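You operate a simulated robot arm through the tools that you are given. There is no shell and no other tool. Be economical: measure what you need, move in short steps, check, and stop when the job is done.

Carry out the task below with a simulated robot arm. There is one attempt and no reset: what you move stays moved.

Task
Count the packet from pocket 9 on the sorter and return it there.
Fine: counter zeroed before the run, mode COUNT for it and back to N after.

The check looks at the end state, three seconds after you hand in, the way a careful person would. Anything else that was tipped, shoved, dropped, spilled or broken makes it a failure.

Robot
A 6-joint arm with a two-finger parallel gripper on a trunk, on a base that drives. Base frame: it is fixed to the floor where the robot stands at the start and does not move with it; the origin is under the middle of the robot, x ahead of it, y to its left, z up. Readings come in mm, rad, newtons and seconds.
With the tool pointing down near the work surface it reaches from about 320 to 700 mm from the robot's upright axis, wherever it stands. Its first joint turns from -2.897 to 2.897 rad. Places, roughly: card packet [500, 1250, 750]; column crank [400, 100, 700]; counter reset button [400, 0, 800]; counter switch [400, 200, 600]; number eight suppress switch [400, 1200, 700]; number eleven suppress switch [400, 300, 700]; number five suppress switch [400, 900, 700]; number four suppress switch [400, 800, 700]; number nine sorter pocket [500, 1300, 800]; number nine suppress switch [400, 1300, 700]; number one suppress switch [400, 500, 700]; number seven suppress switch [400, 1100, 700]; number six suppress switch [400, 1000, 700]; number three suppress switch [400, 700, 700]; number two suppress switch [400, 600, 700]; number zero suppress switch [400, 400, 700]. Payload 4.1 kg.
The tool frame sits at the grasp point between the pads (the TCP): z along the fingers, y along the line on which they close. The tips reach 23 mm beyond it. The gripper opens to 94 mm. The fingers are 38 mm wide and 10 mm thick; the gripper's body (54 by 96 mm) begins 39 mm behind the TCP.
Orientation is that of the tool frame in the base frame, as a unit quaternion [w, x, y, z]. With the fingers straight down and closing along the base's y, the tool's x points along the base's -x, its y along +y and its z along -z.

Tools
- The arm moves only by the tool step_arm. Its argument "commands" is text: rows parted by semicolons, each of 7 numbers parted by spaces: the turn, a rotation vector about the base's x, y, z in units of 180 degrees (1.0 is 180 degrees), then the shift along the base's x, y, z in units of 300 mm (1.0 is 300 mm), then the finger opening in mm, from 0 to 94. In form: rx ry rz dx dy dz claw; .... A call has 1 to 10 rows; each row is the pose to reach, as a shift and turn from the pose commanded when the call began. A call with a number of a shift or a turn outside -1 to 1 is refused whole. Rows are played at 5 a second. More than 50 mm and 0.15 rad between two rows, or a gripper value outside its range, and nothing of the call is played. Where a pose cannot be reached the arm comes as near as it can. A force on the tool above 40 N (or 10 N above the force at the start of the call, whichever is more), or a blocked arm, ends the call early, and 0.2 s more pass. Each finger travels about 45 mm/s and halts on what it meets, pressing with about 40 N; the grip force reading is that of the motor and also rises with nothing between the fingers. The clock runs only during rows and for 0.2 s after the last one: add rows that repeat a pose to give the fingers time. The reply holds the time, the measured pose of the TCP, the force on the tool along the base axes, the opening and the grip force, in the units named above and with some noise, with the torque about the TCP (base axes, N m) and any sound that the robot's microphone picked up.
- Cameras (640 x 400 px; columns grow to the right, rows downward): "scene" is now at [24.7, 168.7, 1493]; the picture's right is [0.02, -1.00, 0.00], its down [-0.64, -0.01, -0.77] and it looks along [0.77, 0.01, -0.64] (base axes); focal length 253 px, centre (320, 200). "wrist" rides on the gripper at [86, 16, -75] in the tool frame; the picture's right is [-0.18, 0.98, 0.00], its down [-0.58, -0.11, -0.81] and it looks along [-0.79, -0.15, 0.59] (tool axes); focal length 243 px, centre (320, 200).
- grab_frame(camera): a new picture of that camera. No time passes.
- lift_body(by): slides the trunk up (or, below 0, down) by that many mm; the arm and the scene camera ride with it, the base frame stays. It gives what a move gives, with no picture.
- base_move(legs): drives the robot by 1 to 6 legs, each [ahead, turn to the left] in mm and rad, along the robot's own axes; the way and the turn of a leg run together, so that a leg with both is an arc; at most 1500 mm and 3.142 rad a leg. The arm and the cameras ride along, it lands a little off, and it stops where it bumps. It gives what a move gives.
- head_to(pan, tilt): turns the head with the scene camera to pan (to the left, within 2.705 rad either way) and tilt (down, from -0.506 to 1.204), counted from straight ahead of the robot. It gives what a move gives.
- locate(camera, pixels): for up to 12 pixels [column, row] of the newest picture of that camera ("zoom" is the newest enlarged one), the place [x, y, z] in the base frame of the surface seen there, good to about 2 mm. No time passes.
- inspect(camera, box): a new picture of the part [left, top, right, bottom] of that camera's present view, enlarged. No time passes.
- job_done(): hands the job in; it is judged then, once.

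Keep the steps short. Do not move on a guess: measure, check each grasp and each placing, and mend mistakes. In all there are 80 turns and 68 pictures (those below and enlarged ones count). Leave the gripper open and the arm clear of the work at the hand-in unless told otherwise, and finish with a single line.

The tools are called after ">>>" as a command line: name --argument value ..., lists and objects as JSON in quotes. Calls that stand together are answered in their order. step_arm: Moves the arm, as the interface text tells. Its arguments: {"type":"object","properties":{"commands":{"type":"string"}},"required":["commands"]} The other tools are called the same way: lift_body (by) slides the trunk up or down; base_move (legs) drives the base; head_to (pan, tilt) turns the head that bears the scene camera; grab_frame (camera) takes a picture; locate (camera, pixels) gives the place of the surface under pixels of a picture; inspect (camera, box) takes an enlarged picture of a part of a camera's view; job_done () hands the job in.

At the start:

```text
time: 0.0
eef_pos: [293.1, 53.3, 1282.9]
tcp_rot: [0.001, 0.0, 1.0, 0.0]
contact_force: [0.0, -0.7, -0.2]
moment: [-0.02, -0.01, 0.0]
opening: 94.2
grip_force: 0.1
trunk travel left (down, up): [-450.0, 140.0]
robot x, y, heading: [-2.8, -1.0, 0.005]
head pan, tilt: [0.017, 0.695]
```

scene: 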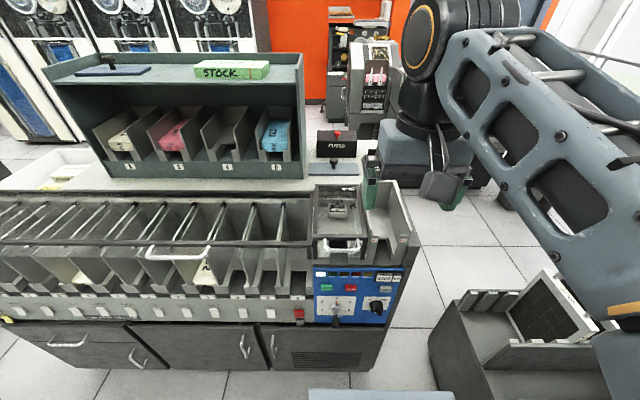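
wrist: 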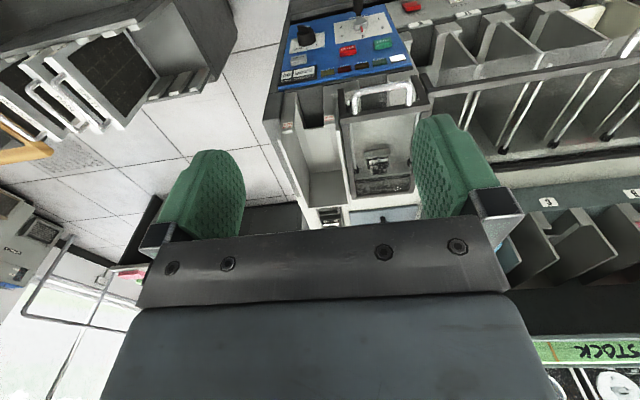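

I see the sorter with a blue control panel near (350,295) and pockets to the left. I'll enlarge the panel and the pocket row.

>>> inspect --camera "scene" --box '[290, 170, 430, 330]'

>>> inspect --camera "scene" --box '[0, 180, 320, 380]'

```text
2.50 times, centred on (360, 250) of scene
```

zoom: 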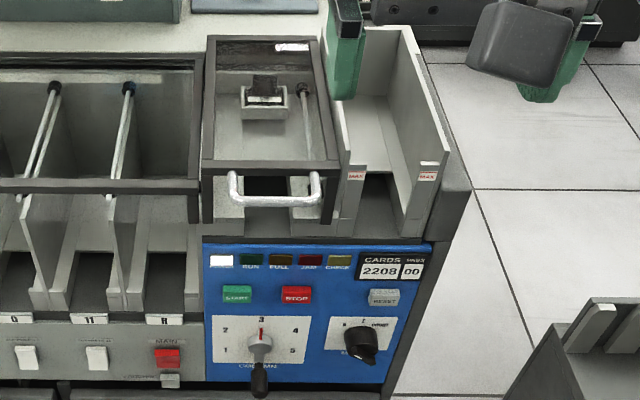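

```text
2.00 times, centred on (160, 280) of scene
```

zoom: 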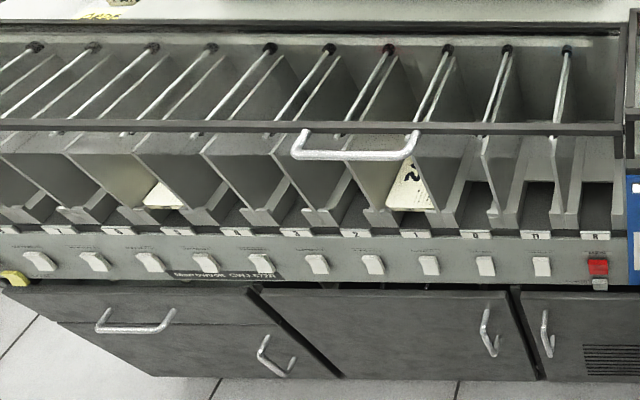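

Counter reads about 2208/00. I need finer labels; I'll zoom in on the dial and indicator text.

>>> inspect --camera "scene" --box '[310, 262, 410, 325]'

>>> head_to --pan 0.9 --tilt 0.75

>>> grab_frame --camera "scene"

```text
6.35 times, centred on (360, 294) of scene
```

zoom: 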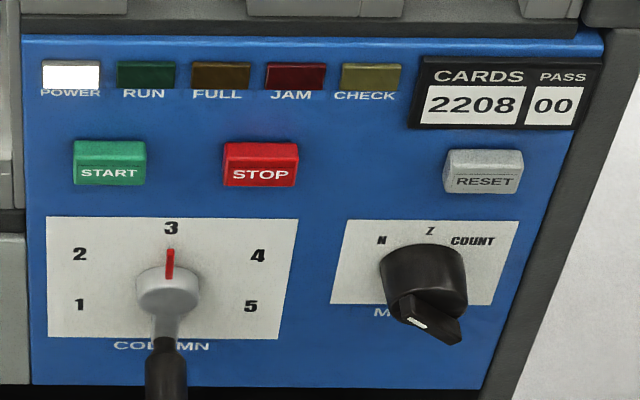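

```text
time: 1.2
eef_pos: [294.1, 52.9, 1283.8]
tcp_rot: [0.0, 0.0, 1.0, 0.0]
contact_force: [0.0, 0.4, 0.5]
moment: [0.01, -0.01, -0.01]
opening: 94.0
grip_force: 0.0
trunk travel left (down, up): [-450.0, 140.0]
robot x, y, heading: [-3.3, 0.4, 0.004]
head pan, tilt: [0.901, 0.75]
```

```text
62 pictures are left
```

scene: 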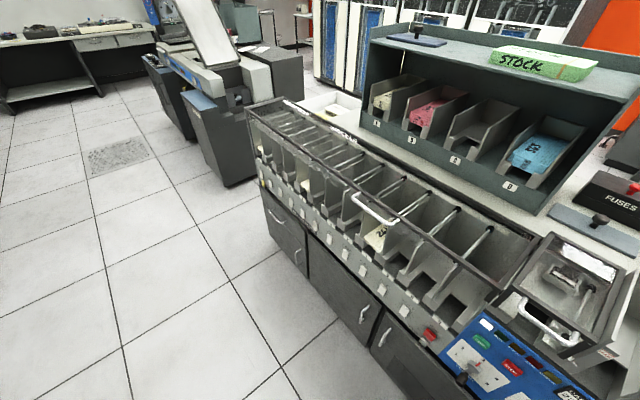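

The mode dial has N, Z and COUNT, and the power lamp is lit. I'll turn the head back to measure the panel and hopper.

>>> head_to --pan 0.0 --tilt 0.9

>>> inspect --camera "scene" --box '[300, 120, 430, 290]'

>>> inspect --camera "scene" --box '[300, 190, 430, 270]'

```text
time: 2.4
eef_pos: [292.8, 54.0, 1283.4]
tcp_rot: [0.0, 0.0, 1.0, 0.0]
contact_force: [-0.2, 0.6, 0.0]
moment: [0.0, -0.01, 0.01]
opening: 93.9
grip_force: 0.1
trunk travel left (down, up): [-450.0, 140.0]
robot x, y, heading: [1.0, -1.0, 0.002]
head pan, tilt: [0.0, 0.901]
```

```text
2.35 times, centred on (365, 205) of scene
```

zoom: 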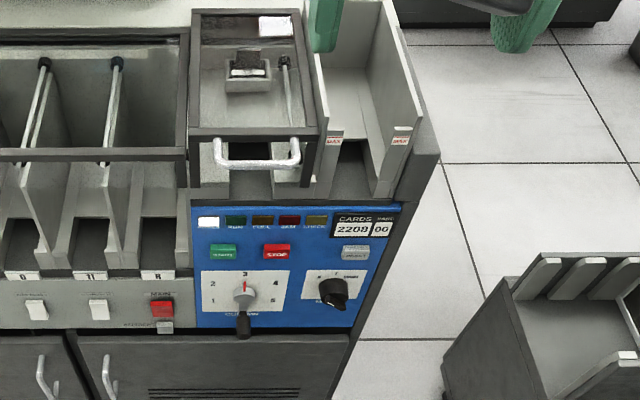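

```text
4.92 times, centred on (365, 230) of scene
```

zoom: 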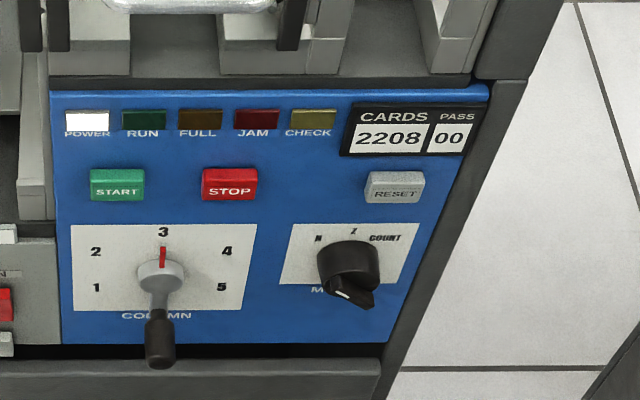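

>>> locate --camera "zoom" --pixels '[[117, 185], [395, 187], [348, 258], [352, 296], [295, 270], [410, 262], [345, 205], [160, 345], [160, 270], [280, 100], [220, 330], [440, 200]]'

>>> inspect --camera "scene" --box '[345, 230, 395, 262]'

```text
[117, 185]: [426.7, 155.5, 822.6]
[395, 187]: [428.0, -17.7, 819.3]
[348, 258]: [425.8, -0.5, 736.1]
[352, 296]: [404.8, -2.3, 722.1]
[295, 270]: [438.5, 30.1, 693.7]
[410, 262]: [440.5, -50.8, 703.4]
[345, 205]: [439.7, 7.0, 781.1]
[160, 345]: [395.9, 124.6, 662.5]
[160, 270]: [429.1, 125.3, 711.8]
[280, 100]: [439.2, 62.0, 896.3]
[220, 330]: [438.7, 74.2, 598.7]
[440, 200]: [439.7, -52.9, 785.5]
```

```text
12.50 times, centred on (370, 246) of scene
```

zoom: 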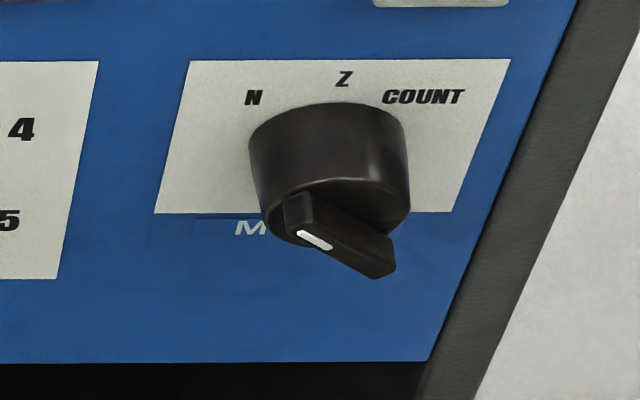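

The white mark sits on the bar's upper-left end, so the mode is N. I'll measure the knob and its labels, and zoom on the reset button next.

>>> locate --camera "zoom" --pixels '[[253, 98], [344, 80], [425, 97], [300, 205], [385, 268], [338, 235], [312, 240], [260, 180], [400, 190], [330, 170], [395, 240], [285, 225]]'

>>> grab_frame --camera "scene"

```text
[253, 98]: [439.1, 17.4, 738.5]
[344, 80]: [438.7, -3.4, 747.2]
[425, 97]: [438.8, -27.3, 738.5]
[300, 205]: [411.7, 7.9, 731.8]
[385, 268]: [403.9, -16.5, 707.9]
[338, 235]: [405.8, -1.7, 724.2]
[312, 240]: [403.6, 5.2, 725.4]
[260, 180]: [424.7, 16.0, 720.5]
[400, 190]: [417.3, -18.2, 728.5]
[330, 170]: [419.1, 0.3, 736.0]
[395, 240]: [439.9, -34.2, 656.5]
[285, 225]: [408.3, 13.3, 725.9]
```

```text
58 pictures are left
```

scene: 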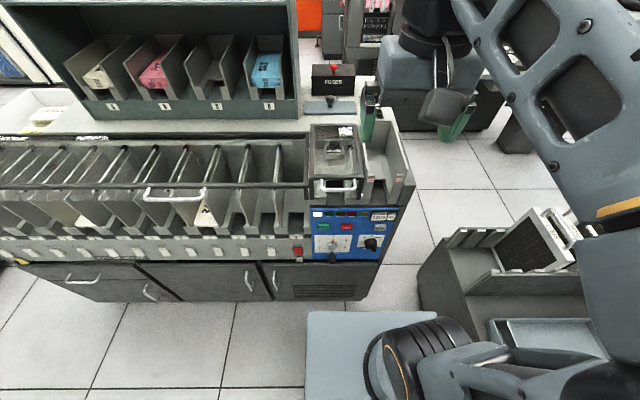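

The knob sits at about y −2, z 718, with its bar at 45°. I'll measure the hopper and feed cover, then back off 250 mm to make room for a horizontal tool.

>>> inspect --camera "scene" --box '[300, 95, 430, 215]'

>>> locate --camera "scene" --pixels '[[380, 165], [376, 188], [367, 178], [402, 175], [388, 140], [335, 190], [335, 165], [310, 165], [357, 165], [347, 132], [376, 205], [398, 130]]'

>>> base_move --legs '[[-250, 0]]'

```text
3.33 times, centred on (365, 155) of scene
```

zoom: 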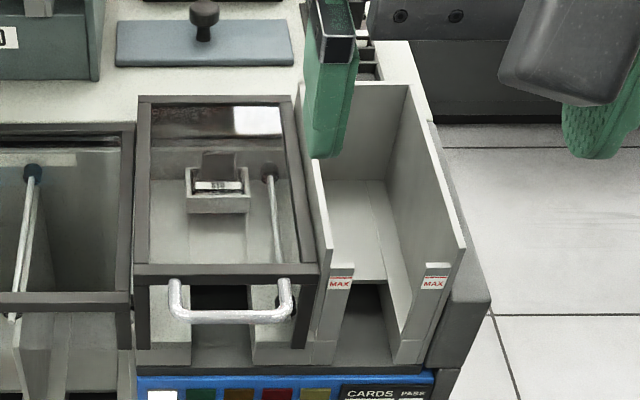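

```text
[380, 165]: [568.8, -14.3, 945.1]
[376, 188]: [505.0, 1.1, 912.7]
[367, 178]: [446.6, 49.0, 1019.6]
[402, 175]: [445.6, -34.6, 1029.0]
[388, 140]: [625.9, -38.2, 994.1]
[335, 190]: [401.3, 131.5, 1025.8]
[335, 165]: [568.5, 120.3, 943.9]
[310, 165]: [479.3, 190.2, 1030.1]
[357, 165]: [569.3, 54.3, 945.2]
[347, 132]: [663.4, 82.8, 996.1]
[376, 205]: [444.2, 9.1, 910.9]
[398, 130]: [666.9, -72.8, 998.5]
```

```text
time: 4.2
eef_pos: [39.7, 53.4, 1283.8]
tcp_rot: [-0.001, 0.0, 1.0, 0.0]
contact_force: [0.0, -0.1, -0.4]
moment: [0.02, 0.03, -0.05]
opening: 94.2
grip_force: 0.2
trunk travel left (down, up): [-450.0, 140.0]
robot x, y, heading: [-253.9, -0.5, 0.002]
head pan, tilt: [0.0, 0.901]
```

Hopper walls span roughly y −40 to 50, with its floor at about z 945. I'll now swing the tool toward horizontal while lowering in front of the panel, staying short of x 340.

>>> step_arm --commands "0 -0.045 0 0.09 0 -0.12 40; 0 -0.09 0 0.18 0 -0.24 20; 0 -0.135 0 0.27 0 -0.36 0; 0 -0.18 0 0.36 0 -0.48 0; 0 -0.225 0 0.45 0 -0.6 0; 0 -0.27 0 0.54 0 -0.72 0; 0 -0.315 0 0.63 0 -0.84 0; 0 -0.36 0 0.72 0 -0.96 0; 0 -0.405 0 0.81 0 -0.98 0; 0 -0.45 0 0.9 0 -1.0 0"

```text
time: 6.4
eef_pos: [306.7, 72.2, 986.0]
tcp_rot: [0.65, 0.003, 0.76, -0.003]
contact_force: [-0.3, -0.4, -0.3]
moment: [-0.02, 0.02, 0.03]
opening: 0.2
grip_force: 40.6
out of reach, approached as far as the arm can: row 7, 9, 10
trunk travel left (down, up): [-450.0, 140.0]
robot x, y, heading: [-254.0, -0.4, -0.0]
head pan, tilt: [0.0, 0.901]
```

Reach is near a limit here, so I'll lower the trunk 170 mm to bring the tool to the button height.

>>> lift_body --by -170

>>> step_arm --commands "0 -0.025 0 0 -0.1 0 0; 0 -0.05 0 0 -0.2 0 0; 0 -0.05 0 0 -0.3 0 0"

```text
time: 8.3
eef_pos: [307.3, 71.6, 816.5]
tcp_rot: [0.649, 0.003, 0.761, -0.004]
contact_force: [0.1, -0.1, 0.4]
moment: [-0.02, -0.01, 0.03]
opening: 0.0
grip_force: 40.4
trunk travel left (down, up): [-280.0, 310.0]
robot x, y, heading: [-250.9, -0.6, -0.005]
head pan, tilt: [0.0, 0.901]
```

```text
time: 9.1
eef_pos: [302.4, 57.3, 830.0]
tcp_rot: [0.704, 0.014, 0.71, -0.025]
contact_force: [0.5, -0.1, 0.2]
moment: [-0.01, 0.0, 0.02]
opening: 0.0
grip_force: 40.0
out of reach, approached as far as the arm can: row 1, 2, 3
trunk travel left (down, up): [-280.0, 310.0]
robot x, y, heading: [-249.2, -3.6, -0.002]
head pan, tilt: [0.0, 0.901]
```

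The arm reports out of reach, so I'll look at the arm's posture to learn why.

>>> grab_frame --camera "scene"

>>> grab_frame --camera "wrist"

```text
56 pictures are left
```

scene: 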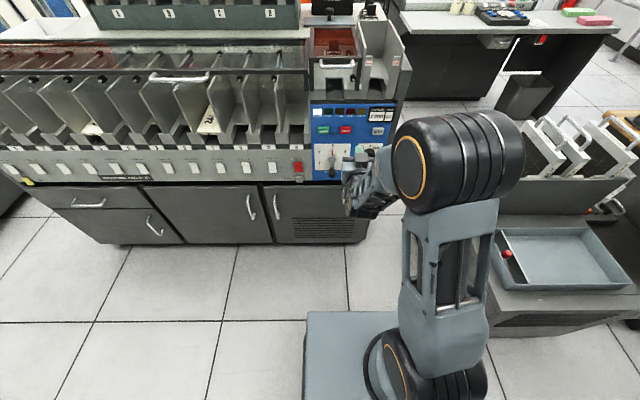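

```text
55 pictures are left
```

wrist: 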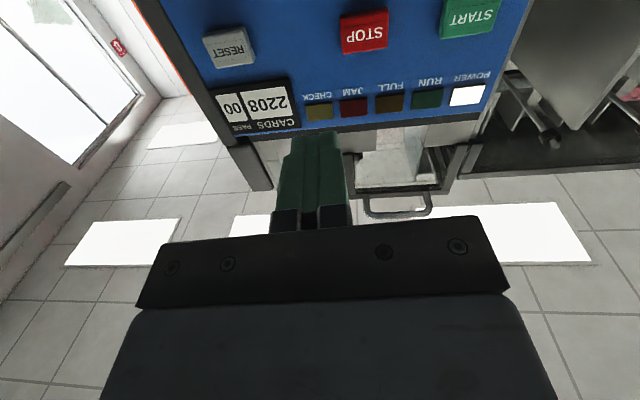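

The elbow is folded tight, so the robot stands too close. I'll back up another 130 mm and then re-approach.

>>> base_move --legs '[[-130, 0]]'

>>> step_arm --commands "0 0 0 0.1 -0.06 0 0; 0 0 0 0.2 -0.12 -0.02 0; 0 0 0 0.3 -0.18 -0.04 0; 0 0 0 0.4 -0.24 -0.04 0"

```text
time: 10.4
eef_pos: [174.3, 57.6, 829.4]
tcp_rot: [0.704, 0.013, 0.71, -0.025]
contact_force: [1.3, 0.7, -0.1]
moment: [0.01, 0.01, -0.03]
opening: 0.0
grip_force: 39.6
trunk travel left (down, up): [-280.0, 310.0]
robot x, y, heading: [-383.9, -0.7, -0.002]
head pan, tilt: [0.0, 0.901]
```

```text
time: 11.4
eef_pos: [269.2, 51.6, 814.1]
tcp_rot: [0.702, 0.023, 0.711, -0.035]
contact_force: [-0.2, -0.7, 0.6]
moment: [0.01, 0.02, 0.0]
opening: 0.0
grip_force: 39.6
out of reach, approached as far as the arm can: row 1, 2, 3, 4
trunk travel left (down, up): [-280.0, 310.0]
robot x, y, heading: [-383.1, 0.2, -0.008]
head pan, tilt: [0.0, 0.901]
```

The arm can't yaw the tool left relative to its plane, so the robot should stand further right. I'll check the desk position on the right before driving that way.

>>> locate --camera "scene" --pixels '[[495, 300], [500, 345], [520, 300], [600, 310], [320, 330], [310, 390]]'

```text
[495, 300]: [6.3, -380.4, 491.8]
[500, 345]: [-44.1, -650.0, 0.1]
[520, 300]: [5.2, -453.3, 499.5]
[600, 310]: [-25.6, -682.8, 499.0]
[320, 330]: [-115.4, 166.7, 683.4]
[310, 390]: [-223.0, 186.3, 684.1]
```

The desk begins at x ≈ 0, y < −380, so there is clearance. I'll shift the robot about 150 mm right by backing at an angle and coming forward.

>>> base_move --legs '[[0, 0.6], [-266, 0], [0, -0.6], [250, 0]]'

>>> step_arm --commands "0 0 0.01 0 0.01 0 0; 0 0 0.026 0 0.02 0 0; 0 0 0.026 0 0.02 0 0"

```text
time: 18.0
eef_pos: [294.9, -101.6, 815.8]
tcp_rot: [0.702, 0.025, 0.711, -0.036]
contact_force: [-1.0, -0.7, 0.1]
moment: [0.0, -0.02, -0.01]
opening: 0.1
grip_force: 40.2
trunk travel left (down, up): [-280.0, 310.0]
robot x, y, heading: [-354.1, -150.7, -0.009]
head pan, tilt: [0.0, 0.901]
```

```text
time: 18.8
eef_pos: [294.5, -88.1, 816.3]
tcp_rot: [0.701, 0.016, 0.712, -0.028]
contact_force: [-0.1, -0.5, 0.1]
moment: [0.01, 0.0, -0.01]
opening: 0.0
grip_force: 40.1
out of reach, approached as far as the arm can: row 1, 2, 3
trunk travel left (down, up): [-280.0, 310.0]
robot x, y, heading: [-358.0, -152.0, -0.006]
head pan, tilt: [0.0, 0.901]
```

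Now I'll slide the tool left toward the RESET button's y and straighten the yaw.

>>> step_arm --commands "0 0 0.005 0 0.06 0 0; 0 0 0.01 0 0.12 0 0; 0 0 0.018 0 0.18 0.01 0; 0 0 0.018 0 0.237 0.01 0; 0 0 0.018 0 0.237 0.01 0"

>>> grab_frame --camera "wrist"

```text
time: 20.0
eef_pos: [294.4, -16.9, 820.6]
tcp_rot: [0.702, -0.004, 0.712, -0.008]
contact_force: [0.9, 0.3, -0.9]
moment: [-0.02, 0.02, -0.02]
opening: 0.0
grip_force: 40.2
trunk travel left (down, up): [-280.0, 310.0]
robot x, y, heading: [-353.8, -152.2, -0.0]
head pan, tilt: [0.0, 0.901]
```

```text
54 pictures are left
```

wrist: 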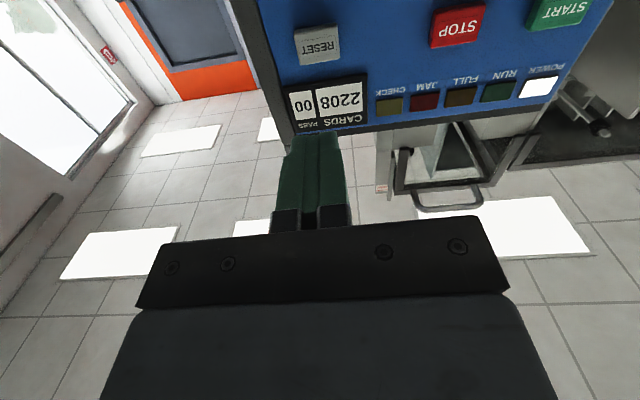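

The tool is level and reachable. I'll verify the button's place from the wrist view at (318,42) and neighbours.

>>> locate --camera "wrist" --pixels '[[318, 42], [300, 40], [337, 42], [318, 30], [318, 55], [458, 28], [558, 10], [330, 100], [300, 105], [312, 80]]'

```text
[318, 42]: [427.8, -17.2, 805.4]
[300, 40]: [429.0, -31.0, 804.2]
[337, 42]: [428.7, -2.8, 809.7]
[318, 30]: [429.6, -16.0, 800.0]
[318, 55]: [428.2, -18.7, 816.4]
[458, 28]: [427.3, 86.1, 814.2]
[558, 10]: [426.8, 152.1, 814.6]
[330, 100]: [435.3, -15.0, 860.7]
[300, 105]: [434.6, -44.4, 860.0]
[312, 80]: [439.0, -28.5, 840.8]
```

The RESET face is at x 428, y −17, z ≈ 811. I'll advance to contact (TCP ≈ 405) and press in small steps, then withdraw.

>>> step_arm --commands "0 0 0 0.12 0 -0.03 0; 0 0 0 0.24 0 -0.03 0; 0 0 0 0.34 0 -0.03 0; 0 0 0 0.37 0 -0.03 0; 0 0 0 0.38 0 -0.03 0; 0 0 0 0.387 0 -0.03 0; 0 0 0 0.394 0 -0.03 0; 0 0 0 0.394 0 -0.03 0"

>>> inspect --camera "wrist" --box '[220, 0, 460, 150]'

```text
time: 21.8
eef_pos: [413.7, -17.5, 811.2]
tcp_rot: [0.702, -0.005, 0.712, -0.008]
contact_force: [-12.8, -2.1, -0.6]
moment: [0.06, -0.15, -0.01]
opening: 0.0
grip_force: 40.0
trunk travel left (down, up): [-280.0, 310.0]
robot x, y, heading: [-355.9, -148.2, -0.007]
head pan, tilt: [0.0, 0.901]
heard: click
```

```text
2.67 times, centred on (340, 75) of wrist
```

zoom: 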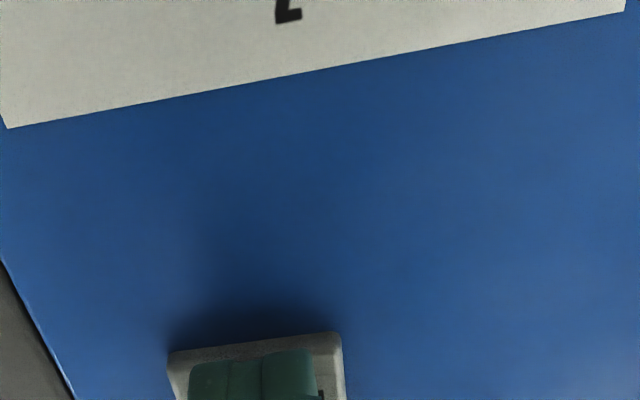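

A click was heard. I'll withdraw to x ≈ 294 and read the counter.

>>> step_arm --commands "0 0 0 -0.13 0 0 0; 0 0 0 -0.26 0 0 0; 0 0 0 -0.4 0 0 0; 0 0 0 -0.4 0 0 0"

>>> inspect --camera "wrist" --box '[260, 0, 420, 140]'

```text
time: 22.8
eef_pos: [294.4, -17.1, 813.2]
tcp_rot: [0.702, -0.004, 0.712, -0.008]
contact_force: [0.9, 0.3, 0.5]
moment: [-0.02, 0.03, 0.03]
opening: 0.0
grip_force: 40.2
trunk travel left (down, up): [-280.0, 310.0]
robot x, y, heading: [-354.1, -150.2, -0.008]
head pan, tilt: [0.0, 0.901]
```

```text
2.86 times, centred on (340, 70) of wrist
```

zoom: 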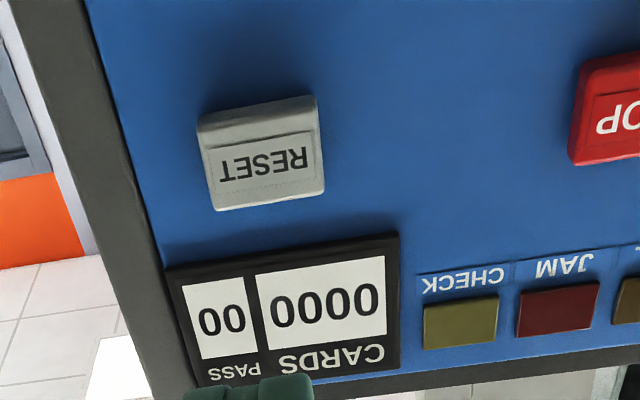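

Counter reads 0000 / 00. Next I'll turn the tool −45° about x and lower to the mode knob height with the fingers opened to 45.

>>> step_arm --commands "-0.0417 0 0 0 0.01 -0.053 45; -0.0833 0 0 0 0.02 -0.106 45; -0.125 0 0 0 0.03 -0.158 45; -0.1667 0 0 0 0.04 -0.21 45; -0.2083 0 0 0 0.05 -0.264 45; -0.25 0 0 0 0.05 -0.317 45; -0.25 0 0 0 0.05 -0.317 45"

>>> grab_frame --camera "wrist"

>>> grab_frame --camera "scene"

```text
time: 24.4
eef_pos: [293.8, -1.3, 715.1]
tcp_rot: [0.647, -0.273, 0.654, -0.28]
contact_force: [1.1, -0.2, -0.1]
moment: [0.02, -0.05, -0.02]
opening: 45.0
grip_force: 0.0
trunk travel left (down, up): [-280.0, 310.0]
robot x, y, heading: [-357.7, -148.5, -0.005]
head pan, tilt: [0.0, 0.901]
```

```text
51 pictures are left
```

wrist: 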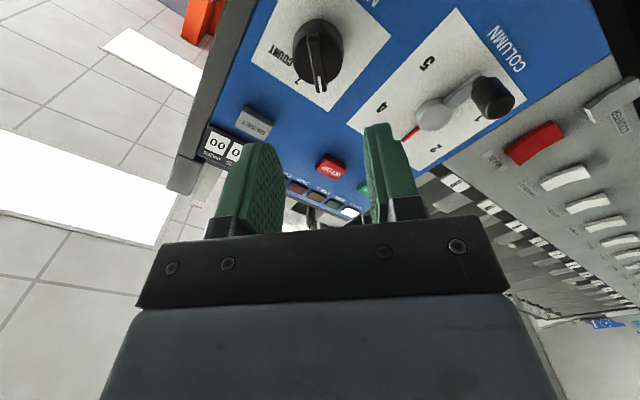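

```text
50 pictures are left
```

scene: 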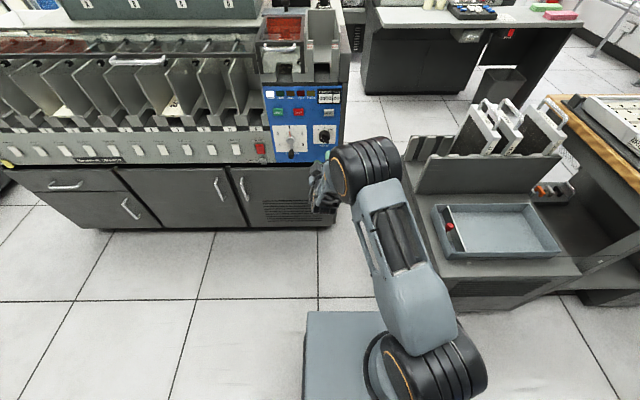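

The bar is square to the fingers' closing line. I'll zoom on the knob at (318,55) and measure it.

>>> inspect --camera "wrist" --box '[260, 0, 380, 120]'

>>> locate --camera "wrist" --pixels '[[315, 40], [318, 55], [318, 70], [320, 85], [322, 90], [311, 60], [324, 60], [300, 55], [338, 50], [314, 30]]'

```text
3.33 times, centred on (320, 60) of wrist
```

zoom: 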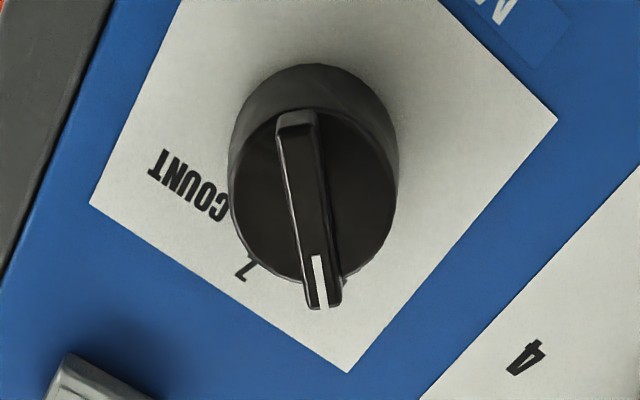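

```text
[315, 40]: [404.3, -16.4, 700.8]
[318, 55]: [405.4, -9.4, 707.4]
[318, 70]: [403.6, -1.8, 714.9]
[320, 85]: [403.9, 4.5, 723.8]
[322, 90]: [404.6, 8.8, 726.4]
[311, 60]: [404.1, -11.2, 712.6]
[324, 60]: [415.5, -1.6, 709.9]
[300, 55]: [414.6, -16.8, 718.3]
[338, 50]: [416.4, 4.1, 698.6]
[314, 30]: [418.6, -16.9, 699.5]
```

Bar centre is about y −4, z 713, standing from x 416 to 404. I'll advance so the tips reach x ≈ 413 and close on the bar.

>>> step_arm --commands "0 0 0 0.11 -0.008 -0.007 40; 0 0 0 0.22 -0.008 -0.007 40; 0 0 0 0.28 -0.008 -0.007 40; 0 0 0 0.32 -0.008 -0.007 40; 0 0 0 0.32 -0.008 -0.007 0; 0 0 0 0.32 -0.008 -0.007 0; 0 0 0 0.32 -0.008 -0.007 0; 0 0 0 0.32 -0.008 -0.007 0; 0 0 0 0.32 -0.008 -0.007 0"

>>> grab_frame --camera "wrist"

```text
time: 26.4
eef_pos: [389.2, -7.0, 715.3]
tcp_rot: [0.648, -0.271, 0.654, -0.28]
contact_force: [3.8, -4.7, 7.3]
moment: [0.83, 0.31, -0.34]
opening: 8.8
grip_force: 44.4
trunk travel left (down, up): [-280.0, 310.0]
robot x, y, heading: [-356.7, -151.5, -0.004]
head pan, tilt: [0.0, 0.901]
```

```text
48 pictures are left
```

wrist: 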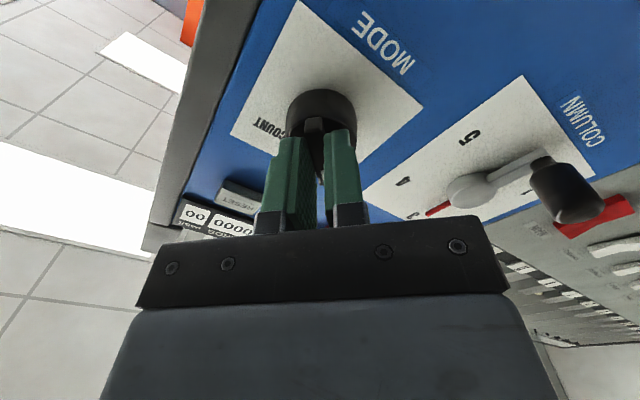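

The bar is gripped at 8.8 mm. I'll turn +90° about x in place, toward COUNT.

>>> step_arm --commands "0.045 0 0 0 0 0 0; 0.09 0 0 0 0 0 0; 0.135 0 0 0 0 0 0; 0.18 0 0 0 0 0 0; 0.225 0 0 0 0 0 0; 0.27 0 0 0 0 0 0; 0.315 0 0 0 0 0 0; 0.36 0 0 0 0 0 0; 0.405 0 0 0 0 0 0; 0.45 0 0 0 0 0 0"

>>> step_arm --commands "0.025 0 0 0 0 0 0; 0.05 0 0 0 0 0 0; 0.05 0 0 0 0 0 0"

>>> grab_frame --camera "wrist"

```text
time: 27.9
eef_pos: [391.3, -2.4, 714.2]
tcp_rot: [0.7, 0.049, 0.712, 0.031]
contact_force: [-24.6, -6.8, 7.9]
moment: [-0.04, -0.61, 0.12]
opening: 9.1
grip_force: 45.2
out of reach, approached as far as the arm can: row 7
trunk travel left (down, up): [-280.0, 310.0]
robot x, y, heading: [-358.7, -150.6, -0.004]
head pan, tilt: [0.0, 0.901]
stopped in row 7: the force on the tool passed its limit at 82 N (the readings are from after the stop); the commanded pose is now the measured one
```

```text
time: 28.2
eef_pos: [391.8, -3.6, 714.2]
tcp_rot: [0.699, 0.055, 0.712, 0.03]
contact_force: [-24.6, -5.4, 9.0]
moment: [-0.03, -0.14, 0.24]
opening: 8.9
grip_force: 45.5
out of reach, approached as far as the arm can: row 1
trunk travel left (down, up): [-280.0, 310.0]
robot x, y, heading: [-358.0, -151.1, -0.01]
head pan, tilt: [0.0, 0.901]
stopped in row 1: the force on the tool passed its limit at 57 N (the readings are from after the stop); the commanded pose is now the measured one
```

```text
47 pictures are left
```

wrist: 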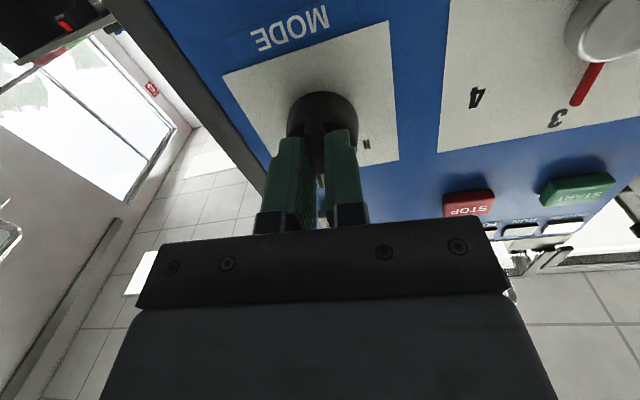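

The knob is at the Z position and the wrist ran into its roll limit there. I'll release, back off, and check the knob; then re-grip with the wrist rolled the other way round.

>>> step_arm --commands "0 0 0 0 0 0 40; 0 0 0 0 0 0 40; 0 0 0 -0.1 0 0 40; 0 0 0 -0.22 0 0 40; 0 0 0 -0.34 0 0 40; 0 0 0 -0.46 0 0 40; 0 0 0 -0.46 0 0 40"

>>> grab_frame --camera "wrist"

```text
time: 29.8
eef_pos: [272.3, 24.3, 731.7]
tcp_rot: [0.695, 0.05, 0.717, 0.012]
contact_force: [0.2, -0.3, 0.5]
moment: [-0.02, 0.0, 0.0]
opening: 40.0
grip_force: 0.1
out of reach, approached as far as the arm can: row 3, 4, 5, 6, 7
trunk travel left (down, up): [-280.0, 310.0]
robot x, y, heading: [-357.1, -151.8, -0.003]
head pan, tilt: [0.0, 0.901]
```

```text
46 pictures are left
```

wrist: 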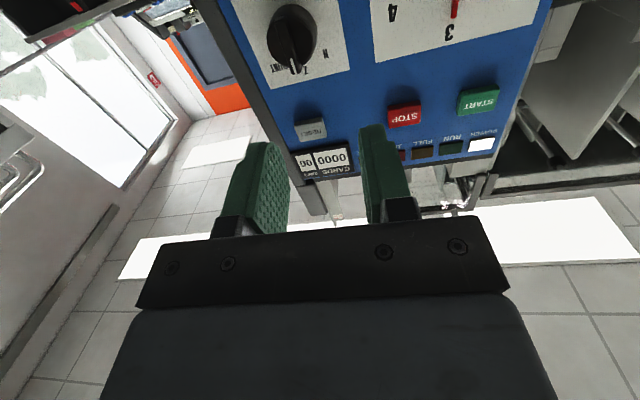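

The mark points to Z and the counter still reads 0000. I'll roll the wrist about −180° in this clear spot.

>>> step_arm --commands "-0.045 0 0 0 0 0 40; -0.09 0 0 0 0 0 40; -0.135 0 0 0 0 0 40; -0.18 0 0 0 0 0 40; -0.225 0 0 0 0 0 40; -0.27 0 0 0 0 0 40; -0.315 0 0 0 0 0 40; -0.36 0 0 0 0 0 40; -0.405 0 0 0 0 0 40; -0.45 0 0 0 0 0 40"

>>> step_arm --commands "-0.045 0 0 0 0 0 40; -0.09 0 0 0 0 0 40; -0.135 0 0 0 0 0 40; -0.18 0 0 0 0 0 40; -0.225 0 0 0 0 0 40; -0.27 0 0 0 0 0 40; -0.315 0 0 0 0 0 40; -0.36 0 0 0 0 0 40; -0.405 0 0 0 0 0 40; -0.45 0 0 0 0 0 40"

```text
time: 32.0
eef_pos: [273.6, 24.9, 731.5]
tcp_rot: [0.564, -0.413, 0.562, -0.441]
contact_force: [0.4, -0.2, 0.5]
moment: [-0.03, 0.0, 0.03]
opening: 40.3
grip_force: 0.1
trunk travel left (down, up): [-280.0, 310.0]
robot x, y, heading: [-357.1, -153.8, -0.008]
head pan, tilt: [0.0, 0.901]
```

```text
time: 34.2
eef_pos: [272.8, 25.5, 732.6]
tcp_rot: [-0.161, 0.681, -0.139, 0.701]
contact_force: [-0.4, 0.3, -0.8]
moment: [0.0, 0.02, 0.0]
opening: 40.1
grip_force: 0.0
trunk travel left (down, up): [-280.0, 310.0]
robot x, y, heading: [-358.5, -152.6, -0.007]
head pan, tilt: [0.0, 0.901]
```

That roll works. I'll finish to exactly −180°, centre on the knob axis (y −4, z 714), and look.

>>> step_arm --commands "-0.04 0.003 -0.003 0 -0.03 -0.02 40; -0.08 0.006 -0.006 0 -0.06 -0.04 40; -0.12 0.009 -0.010 0 -0.098 -0.062 40; -0.136 0.009 -0.010 0 -0.098 -0.062 40; -0.136 0.009 -0.010 0 -0.098 -0.062 40"

>>> grab_frame --camera "wrist"

```text
time: 35.4
eef_pos: [273.0, -4.5, 713.6]
tcp_rot: [-0.001, 0.707, -0.002, 0.707]
contact_force: [0.0, 0.1, -0.3]
moment: [-0.05, -0.02, -0.02]
opening: 40.1
grip_force: 0.1
trunk travel left (down, up): [-280.0, 310.0]
robot x, y, heading: [-356.6, -151.8, -0.011]
head pan, tilt: [0.0, 0.901]
```

```text
45 pictures are left
```

wrist: 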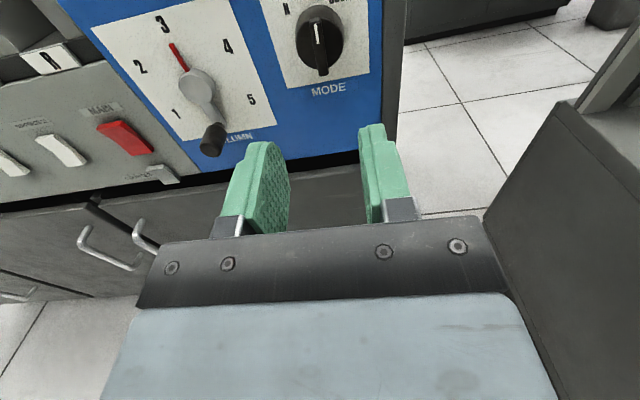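

Camera is now above and the mark is at Z. I'll advance 116 mm onto the bar and close.

>>> step_arm --commands "0 0 0 0.13 0 0 40; 0 0 0 0.26 0 0 40; 0 0 0 0.34 0 0 40; 0 0 0 0.388 0 0 40; 0 0 0 0.388 0 0 0; 0 0 0 0.388 0 0 0; 0 0 0 0.388 0 0 0; 0 0 0 0.388 0 0 0"

>>> step_arm --commands "0.0417 0 0 0 0 0 0; 0.0833 0 0 0 0 0 0; 0.125 0 0 0 0 0 0; 0.1667 0 0 0 0 0 0; 0.2083 0 0 0 0 0 0; 0.25 0 0 0 0 0 0; 0.25 0 0 0 0 0 0"

>>> grab_frame --camera "wrist"

```text
time: 37.2
eef_pos: [388.6, -5.1, 713.7]
tcp_rot: [0.0, 0.707, -0.005, 0.707]
contact_force: [1.3, -3.5, -0.1]
moment: [0.01, 0.23, 0.09]
opening: 9.0
grip_force: 45.1
trunk travel left (down, up): [-280.0, 310.0]
robot x, y, heading: [-360.0, -149.6, -0.005]
head pan, tilt: [0.0, 0.901]
```

```text
time: 38.8
eef_pos: [390.1, -3.0, 714.1]
tcp_rot: [-0.273, 0.653, -0.272, 0.652]
contact_force: [2.3, 2.9, 5.1]
moment: [-0.4, 0.8, 1.09]
opening: 8.9
grip_force: 45.2
trunk travel left (down, up): [-280.0, 310.0]
robot x, y, heading: [-356.6, -151.1, -0.003]
head pan, tilt: [0.0, 0.901]
```

```text
44 pictures are left
```

wrist: 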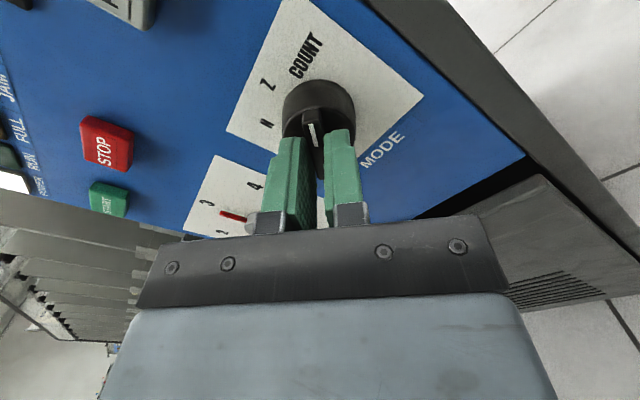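

The mark points at COUNT. I'll release, back out 120 mm and verify.

>>> step_arm --commands "0 0 0 0 0 0 40; 0 0 0 0 0 0 40; 0 0 0 -0.1 0 0 40; 0 0 0 -0.22 0 0 40; 0 0 0 -0.34 0 0 40; 0 0 0 -0.46 0 0 40; 0 0 0 -0.46 0 0 40"

>>> grab_frame --camera "wrist"

```text
time: 40.4
eef_pos: [251.6, -3.6, 713.6]
tcp_rot: [-0.272, 0.653, -0.273, 0.652]
contact_force: [0.3, 0.4, 1.0]
moment: [0.01, -0.02, -0.03]
opening: 40.0
grip_force: 0.1
trunk travel left (down, up): [-280.0, 310.0]
robot x, y, heading: [-359.7, -149.0, -0.007]
head pan, tilt: [0.0, 0.901]
```

```text
43 pictures are left
```

wrist: 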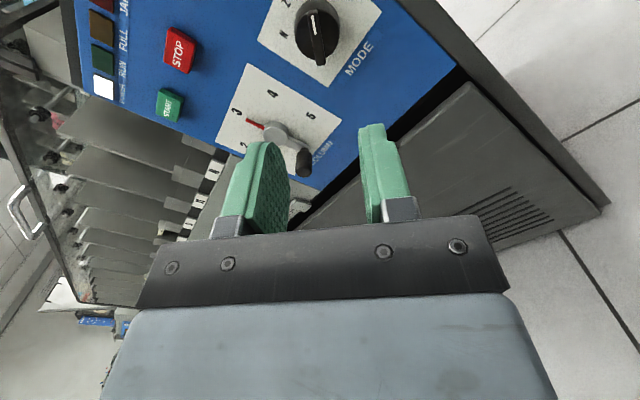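

COUNT is set. Now I'll drive left along the sorter to stand in front of pocket 9 and look.

>>> base_move --legs '[[0, 1.575], [1370, 0], [0, -1.571]]'

>>> head_to --pan 0.0 --tilt 0.6

>>> grab_frame --camera "scene"

```text
time: 54.9
eef_pos: [277.4, 1359.2, 712.5]
tcp_rot: [-0.269, 0.651, -0.277, 0.653]
contact_force: [0.2, 0.7, -0.8]
moment: [0.02, -0.01, 0.0]
opening: 40.2
grip_force: 0.2
trunk travel left (down, up): [-280.0, 310.0]
robot x, y, heading: [-332.2, 1216.0, -0.015]
head pan, tilt: [0.0, 0.901]
```

```text
time: 55.7
eef_pos: [277.7, 1359.1, 712.1]
tcp_rot: [-0.269, 0.651, -0.277, 0.653]
contact_force: [0.7, 0.0, 1.5]
moment: [0.02, 0.0, 0.01]
opening: 40.0
grip_force: 0.0
trunk travel left (down, up): [-280.0, 310.0]
robot x, y, heading: [-328.6, 1221.1, -0.017]
head pan, tilt: [0.0, 0.6]
```

```text
42 pictures are left
```

scene: 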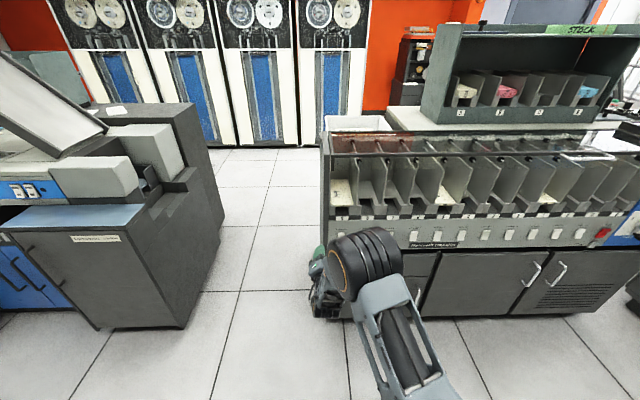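

Leftmost pocket at (345,195) holds a packet. I'll zoom and measure it.

>>> inspect --camera "scene" --box '[320, 130, 420, 250]'

>>> locate --camera "scene" --pixels '[[341, 190], [334, 203], [350, 203], [341, 178], [330, 208], [340, 215], [365, 205], [345, 155], [330, 152], [325, 135], [326, 225], [356, 180]]'

```text
3.33 times, centred on (370, 190) of scene
```

zoom: 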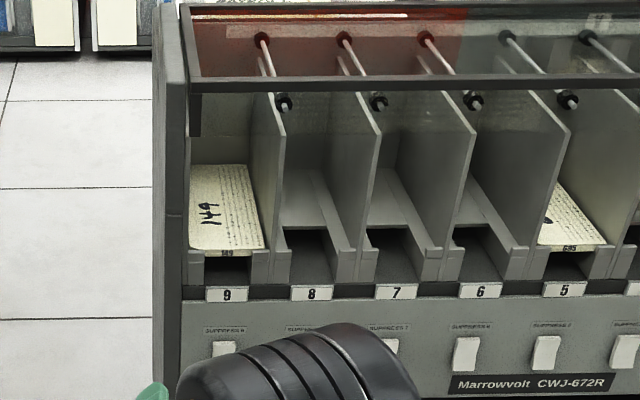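

```text
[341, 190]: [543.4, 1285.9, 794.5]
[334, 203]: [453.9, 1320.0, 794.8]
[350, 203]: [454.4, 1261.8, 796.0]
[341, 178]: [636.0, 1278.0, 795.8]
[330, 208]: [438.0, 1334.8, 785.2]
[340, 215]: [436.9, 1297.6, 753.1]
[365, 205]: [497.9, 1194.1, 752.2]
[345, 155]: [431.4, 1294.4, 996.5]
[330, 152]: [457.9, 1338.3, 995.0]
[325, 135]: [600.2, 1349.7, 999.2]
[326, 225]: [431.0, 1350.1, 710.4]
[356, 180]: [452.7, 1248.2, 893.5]
```

The packet lies flat: top z 795, x ≈ 440–627, y ≈ 1250–1335, marked 149, with a finger notch in front. I'll roll the tool so the fingers close vertically and come in front of the pocket for a close view.

>>> step_arm --commands "0.0417 0 0 0 -0.04 0.05 80; 0.0833 0 0 0 -0.08 0.1 80; 0.125 0 0 0 -0.12 0.15 80; 0.1667 0 0 0 -0.16 0.2 80; 0.2083 0 0 0 -0.2 0.25 80; 0.25 0 0.004 0 -0.223 0.28 80; 0.25 0 0.004 0 -0.223 0.28 80"

>>> grab_frame --camera "wrist"

>>> inspect --camera "scene" --box '[320, 180, 390, 240]'

```text
time: 57.3
eef_pos: [274.9, 1311.5, 798.9]
tcp_rot: [0.498, -0.498, 0.506, -0.498]
contact_force: [0.4, -0.6, 1.2]
moment: [0.01, -0.02, 0.01]
opening: 80.1
grip_force: 0.0
out of reach, approached as far as the arm can: row 5, 6, 7
trunk travel left (down, up): [-280.0, 310.0]
robot x, y, heading: [-331.3, 1219.0, -0.016]
head pan, tilt: [0.0, 0.6]
```

```text
40 pictures are left
```

wrist: 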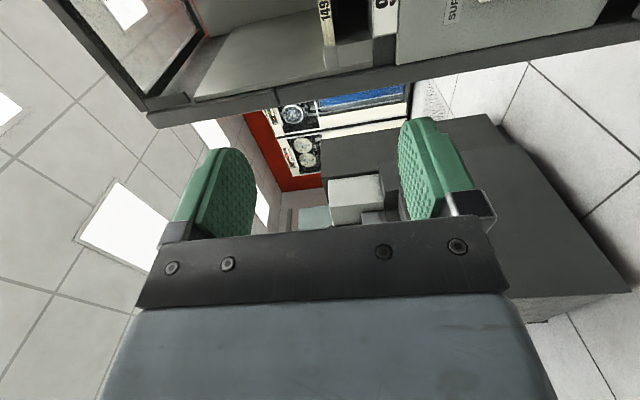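

```text
6.67 times, centred on (355, 210) of scene
```

zoom: 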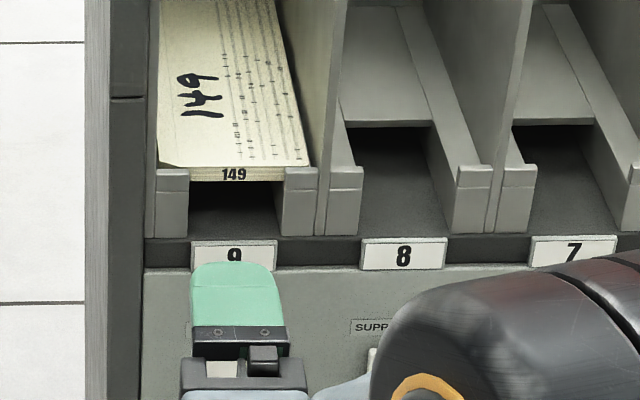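

I can see the notch under the packet's front edge. I'll measure ledges, the packet's front edge and the shelf in empty pocket 8.

>>> locate --camera "zoom" --pixels '[[165, 200], [187, 205], [284, 205], [300, 200], [235, 170], [235, 178], [235, 205], [235, 230], [390, 110], [390, 150], [390, 210], [235, 160]]'

>>> locate --camera "zoom" --pixels '[[345, 178], [345, 120], [425, 122], [465, 180], [470, 160], [175, 172], [300, 172], [270, 140], [165, 150], [305, 160], [180, 20], [275, 20]]'

```text
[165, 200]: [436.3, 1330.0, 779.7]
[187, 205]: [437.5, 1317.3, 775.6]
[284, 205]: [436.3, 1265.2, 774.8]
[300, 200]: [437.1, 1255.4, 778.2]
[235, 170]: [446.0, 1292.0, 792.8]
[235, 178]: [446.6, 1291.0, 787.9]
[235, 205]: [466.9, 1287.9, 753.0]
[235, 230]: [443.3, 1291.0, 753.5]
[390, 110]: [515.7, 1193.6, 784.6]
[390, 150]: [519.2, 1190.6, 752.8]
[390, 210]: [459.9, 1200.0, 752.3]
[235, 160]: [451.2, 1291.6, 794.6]
```

```text
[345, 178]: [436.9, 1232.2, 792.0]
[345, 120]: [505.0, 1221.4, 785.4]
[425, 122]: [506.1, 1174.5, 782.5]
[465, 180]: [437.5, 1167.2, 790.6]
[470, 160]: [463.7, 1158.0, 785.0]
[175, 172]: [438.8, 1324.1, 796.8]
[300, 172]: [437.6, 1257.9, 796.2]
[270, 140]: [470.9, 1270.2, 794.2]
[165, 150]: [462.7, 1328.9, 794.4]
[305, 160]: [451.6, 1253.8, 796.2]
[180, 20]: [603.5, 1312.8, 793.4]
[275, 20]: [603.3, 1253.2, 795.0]
```

Shelf z 785, packet 10 mm thick (front edge x 446, centre y 1291), notch y 1266–1317, z 753–785. I'll shift the robot ~75 mm right so the arm has yaw room.

>>> base_move --legs '[[0, 0.416], [-190, 0], [0, -0.4], [175, 0]]'

```text
time: 62.4
eef_pos: [271.6, 1245.3, 798.9]
tcp_rot: [-0.502, 0.502, -0.501, 0.495]
contact_force: [-1.0, -0.2, 0.6]
moment: [0.01, -0.02, 0.02]
opening: 80.3
grip_force: 0.0
trunk travel left (down, up): [-280.0, 310.0]
robot x, y, heading: [-333.1, 1146.6, -0.001]
head pan, tilt: [0.0, 0.6]
```

Orientation is right. I'll move to y 1291, z 790 with a 40 mm opening and advance to x ≈ 390, still short of the pocket, then look.

>>> step_arm --commands "0 0 0 0 0.08 -0.015 40; 0 0 0 0 0.153 -0.03 40; 0 0 0 0.13 0.153 -0.03 40; 0 0 0 0.26 0.153 -0.03 40; 0 0 0 0.39 0.153 -0.03 40; 0 0 0 0.39 0.153 -0.03 40"

>>> grab_frame --camera "wrist"

>>> inspect --camera "scene" --box '[260, 150, 360, 250]'

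```text
time: 63.8
eef_pos: [388.6, 1290.8, 790.6]
tcp_rot: [-0.502, 0.502, -0.501, 0.494]
contact_force: [0.2, -0.5, 0.1]
moment: [0.0, -0.02, -0.02]
opening: 40.1
grip_force: 0.0
trunk travel left (down, up): [-280.0, 310.0]
robot x, y, heading: [-333.9, 1146.4, 0.002]
head pan, tilt: [0.0, 0.6]
```

```text
38 pictures are left
```

wrist: 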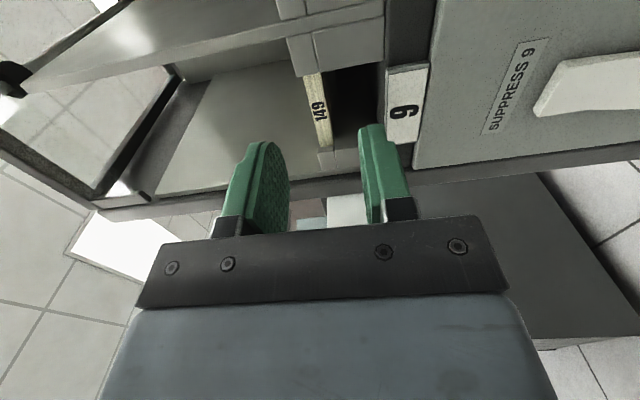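

```text
4.00 times, centred on (310, 200) of scene
```

zoom: 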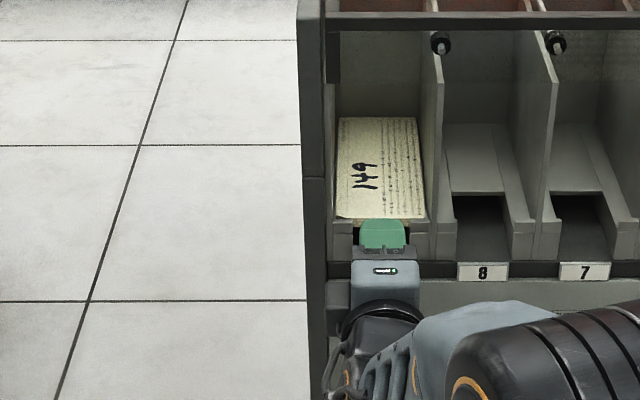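

Aligned: packet edge lies between the fingers, notch beside the lower one. I'll advance to x ≈ 462 in small steps, still open.

>>> step_arm --commands "0 0 0 0.08 0 0 40; 0 0 0 0.13 0 0 40; 0 0 0 0.17 0 0 40; 0 0 0 0.21 0 0 40; 0 0 0 0.245 0 0 40; 0 0 0 0.245 0 0 40"

>>> grab_frame --camera "wrist"

```text
time: 65.2
eef_pos: [463.2, 1291.0, 790.3]
tcp_rot: [-0.501, 0.503, -0.501, 0.495]
contact_force: [-0.1, 0.2, 0.4]
moment: [0.0, 0.0, -0.02]
opening: 39.8
grip_force: 0.1
trunk travel left (down, up): [-280.0, 310.0]
robot x, y, heading: [-332.2, 1146.9, 0.0]
head pan, tilt: [0.0, 0.6]
```

```text
36 pictures are left
```

wrist: 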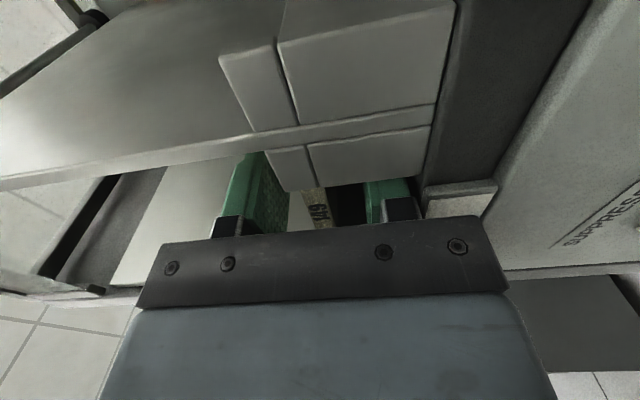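

No contact, and the packet edge is between the fingers. I'll close.

>>> step_arm --commands "0 0 0 0 0 0 20; 0 0 0 0 0 0 5; 0 0 0 0 0 0 0; 0 0 0 0 0 0 0; 0 0 0 0 0 0 0"

>>> step_arm --commands "0 0 0 0 0 0.03 0; 0 0 0 0 0 0.06 0; 0 0 0 0 0 0.08 0; 0 0 0 0 0 0.08 0"

>>> grab_frame --camera "scene"

```text
time: 66.4
eef_pos: [461.8, 1291.3, 789.4]
tcp_rot: [0.502, -0.501, 0.502, -0.495]
contact_force: [1.8, 0.0, 3.0]
moment: [-0.14, -0.43, 0.02]
opening: 9.7
grip_force: 40.4
trunk travel left (down, up): [-280.0, 310.0]
robot x, y, heading: [-336.2, 1145.8, 0.0]
head pan, tilt: [0.0, 0.6]
```

```text
time: 67.4
eef_pos: [461.7, 1290.7, 813.4]
tcp_rot: [0.503, -0.502, 0.501, -0.494]
contact_force: [0.2, -0.4, 0.1]
moment: [0.03, 0.11, 0.01]
opening: 9.7
grip_force: 40.2
trunk travel left (down, up): [-280.0, 310.0]
robot x, y, heading: [-335.8, 1145.0, 0.003]
head pan, tilt: [0.0, 0.6]
```

```text
35 pictures are left
```

scene: 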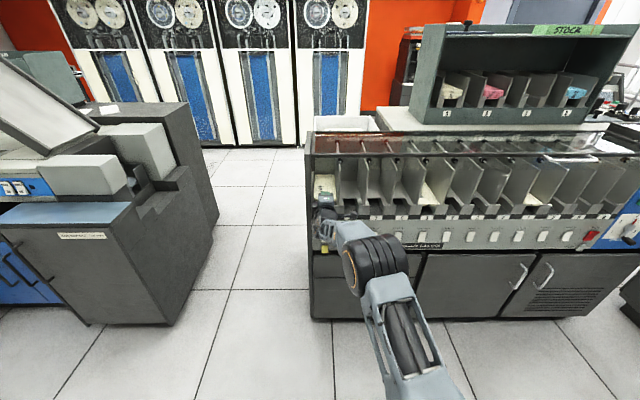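

The packet is held at 9.7 mm and lifted 24 mm. I'll draw it straight out along −x.

>>> step_arm --commands "0 0 0 -0.1 0 0 0; 0 0 0 -0.2 0 0 0; 0 0 0 -0.3 0 0 0; 0 0 0 -0.4 0 0 0; 0 0 0 -0.5 0 0 0; 0 0 0 -0.6 0 0 0; 0 0 0 -0.7 0 0 0; 0 0 0 -0.75 0 0 0"

>>> grab_frame --camera "scene"

```text
time: 69.2
eef_pos: [237.8, 1290.9, 813.1]
tcp_rot: [0.503, -0.502, 0.501, -0.494]
contact_force: [-0.3, 1.0, -0.7]
moment: [-0.01, 0.05, -0.02]
opening: 9.6
grip_force: 40.3
trunk travel left (down, up): [-280.0, 310.0]
robot x, y, heading: [-335.2, 1144.5, -0.002]
head pan, tilt: [0.0, 0.6]
```

```text
34 pictures are left
```

scene: 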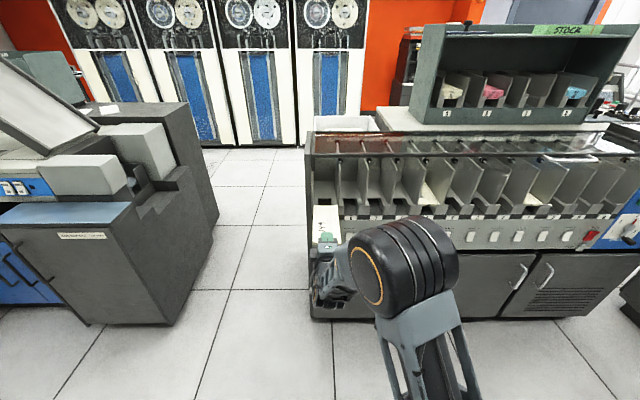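

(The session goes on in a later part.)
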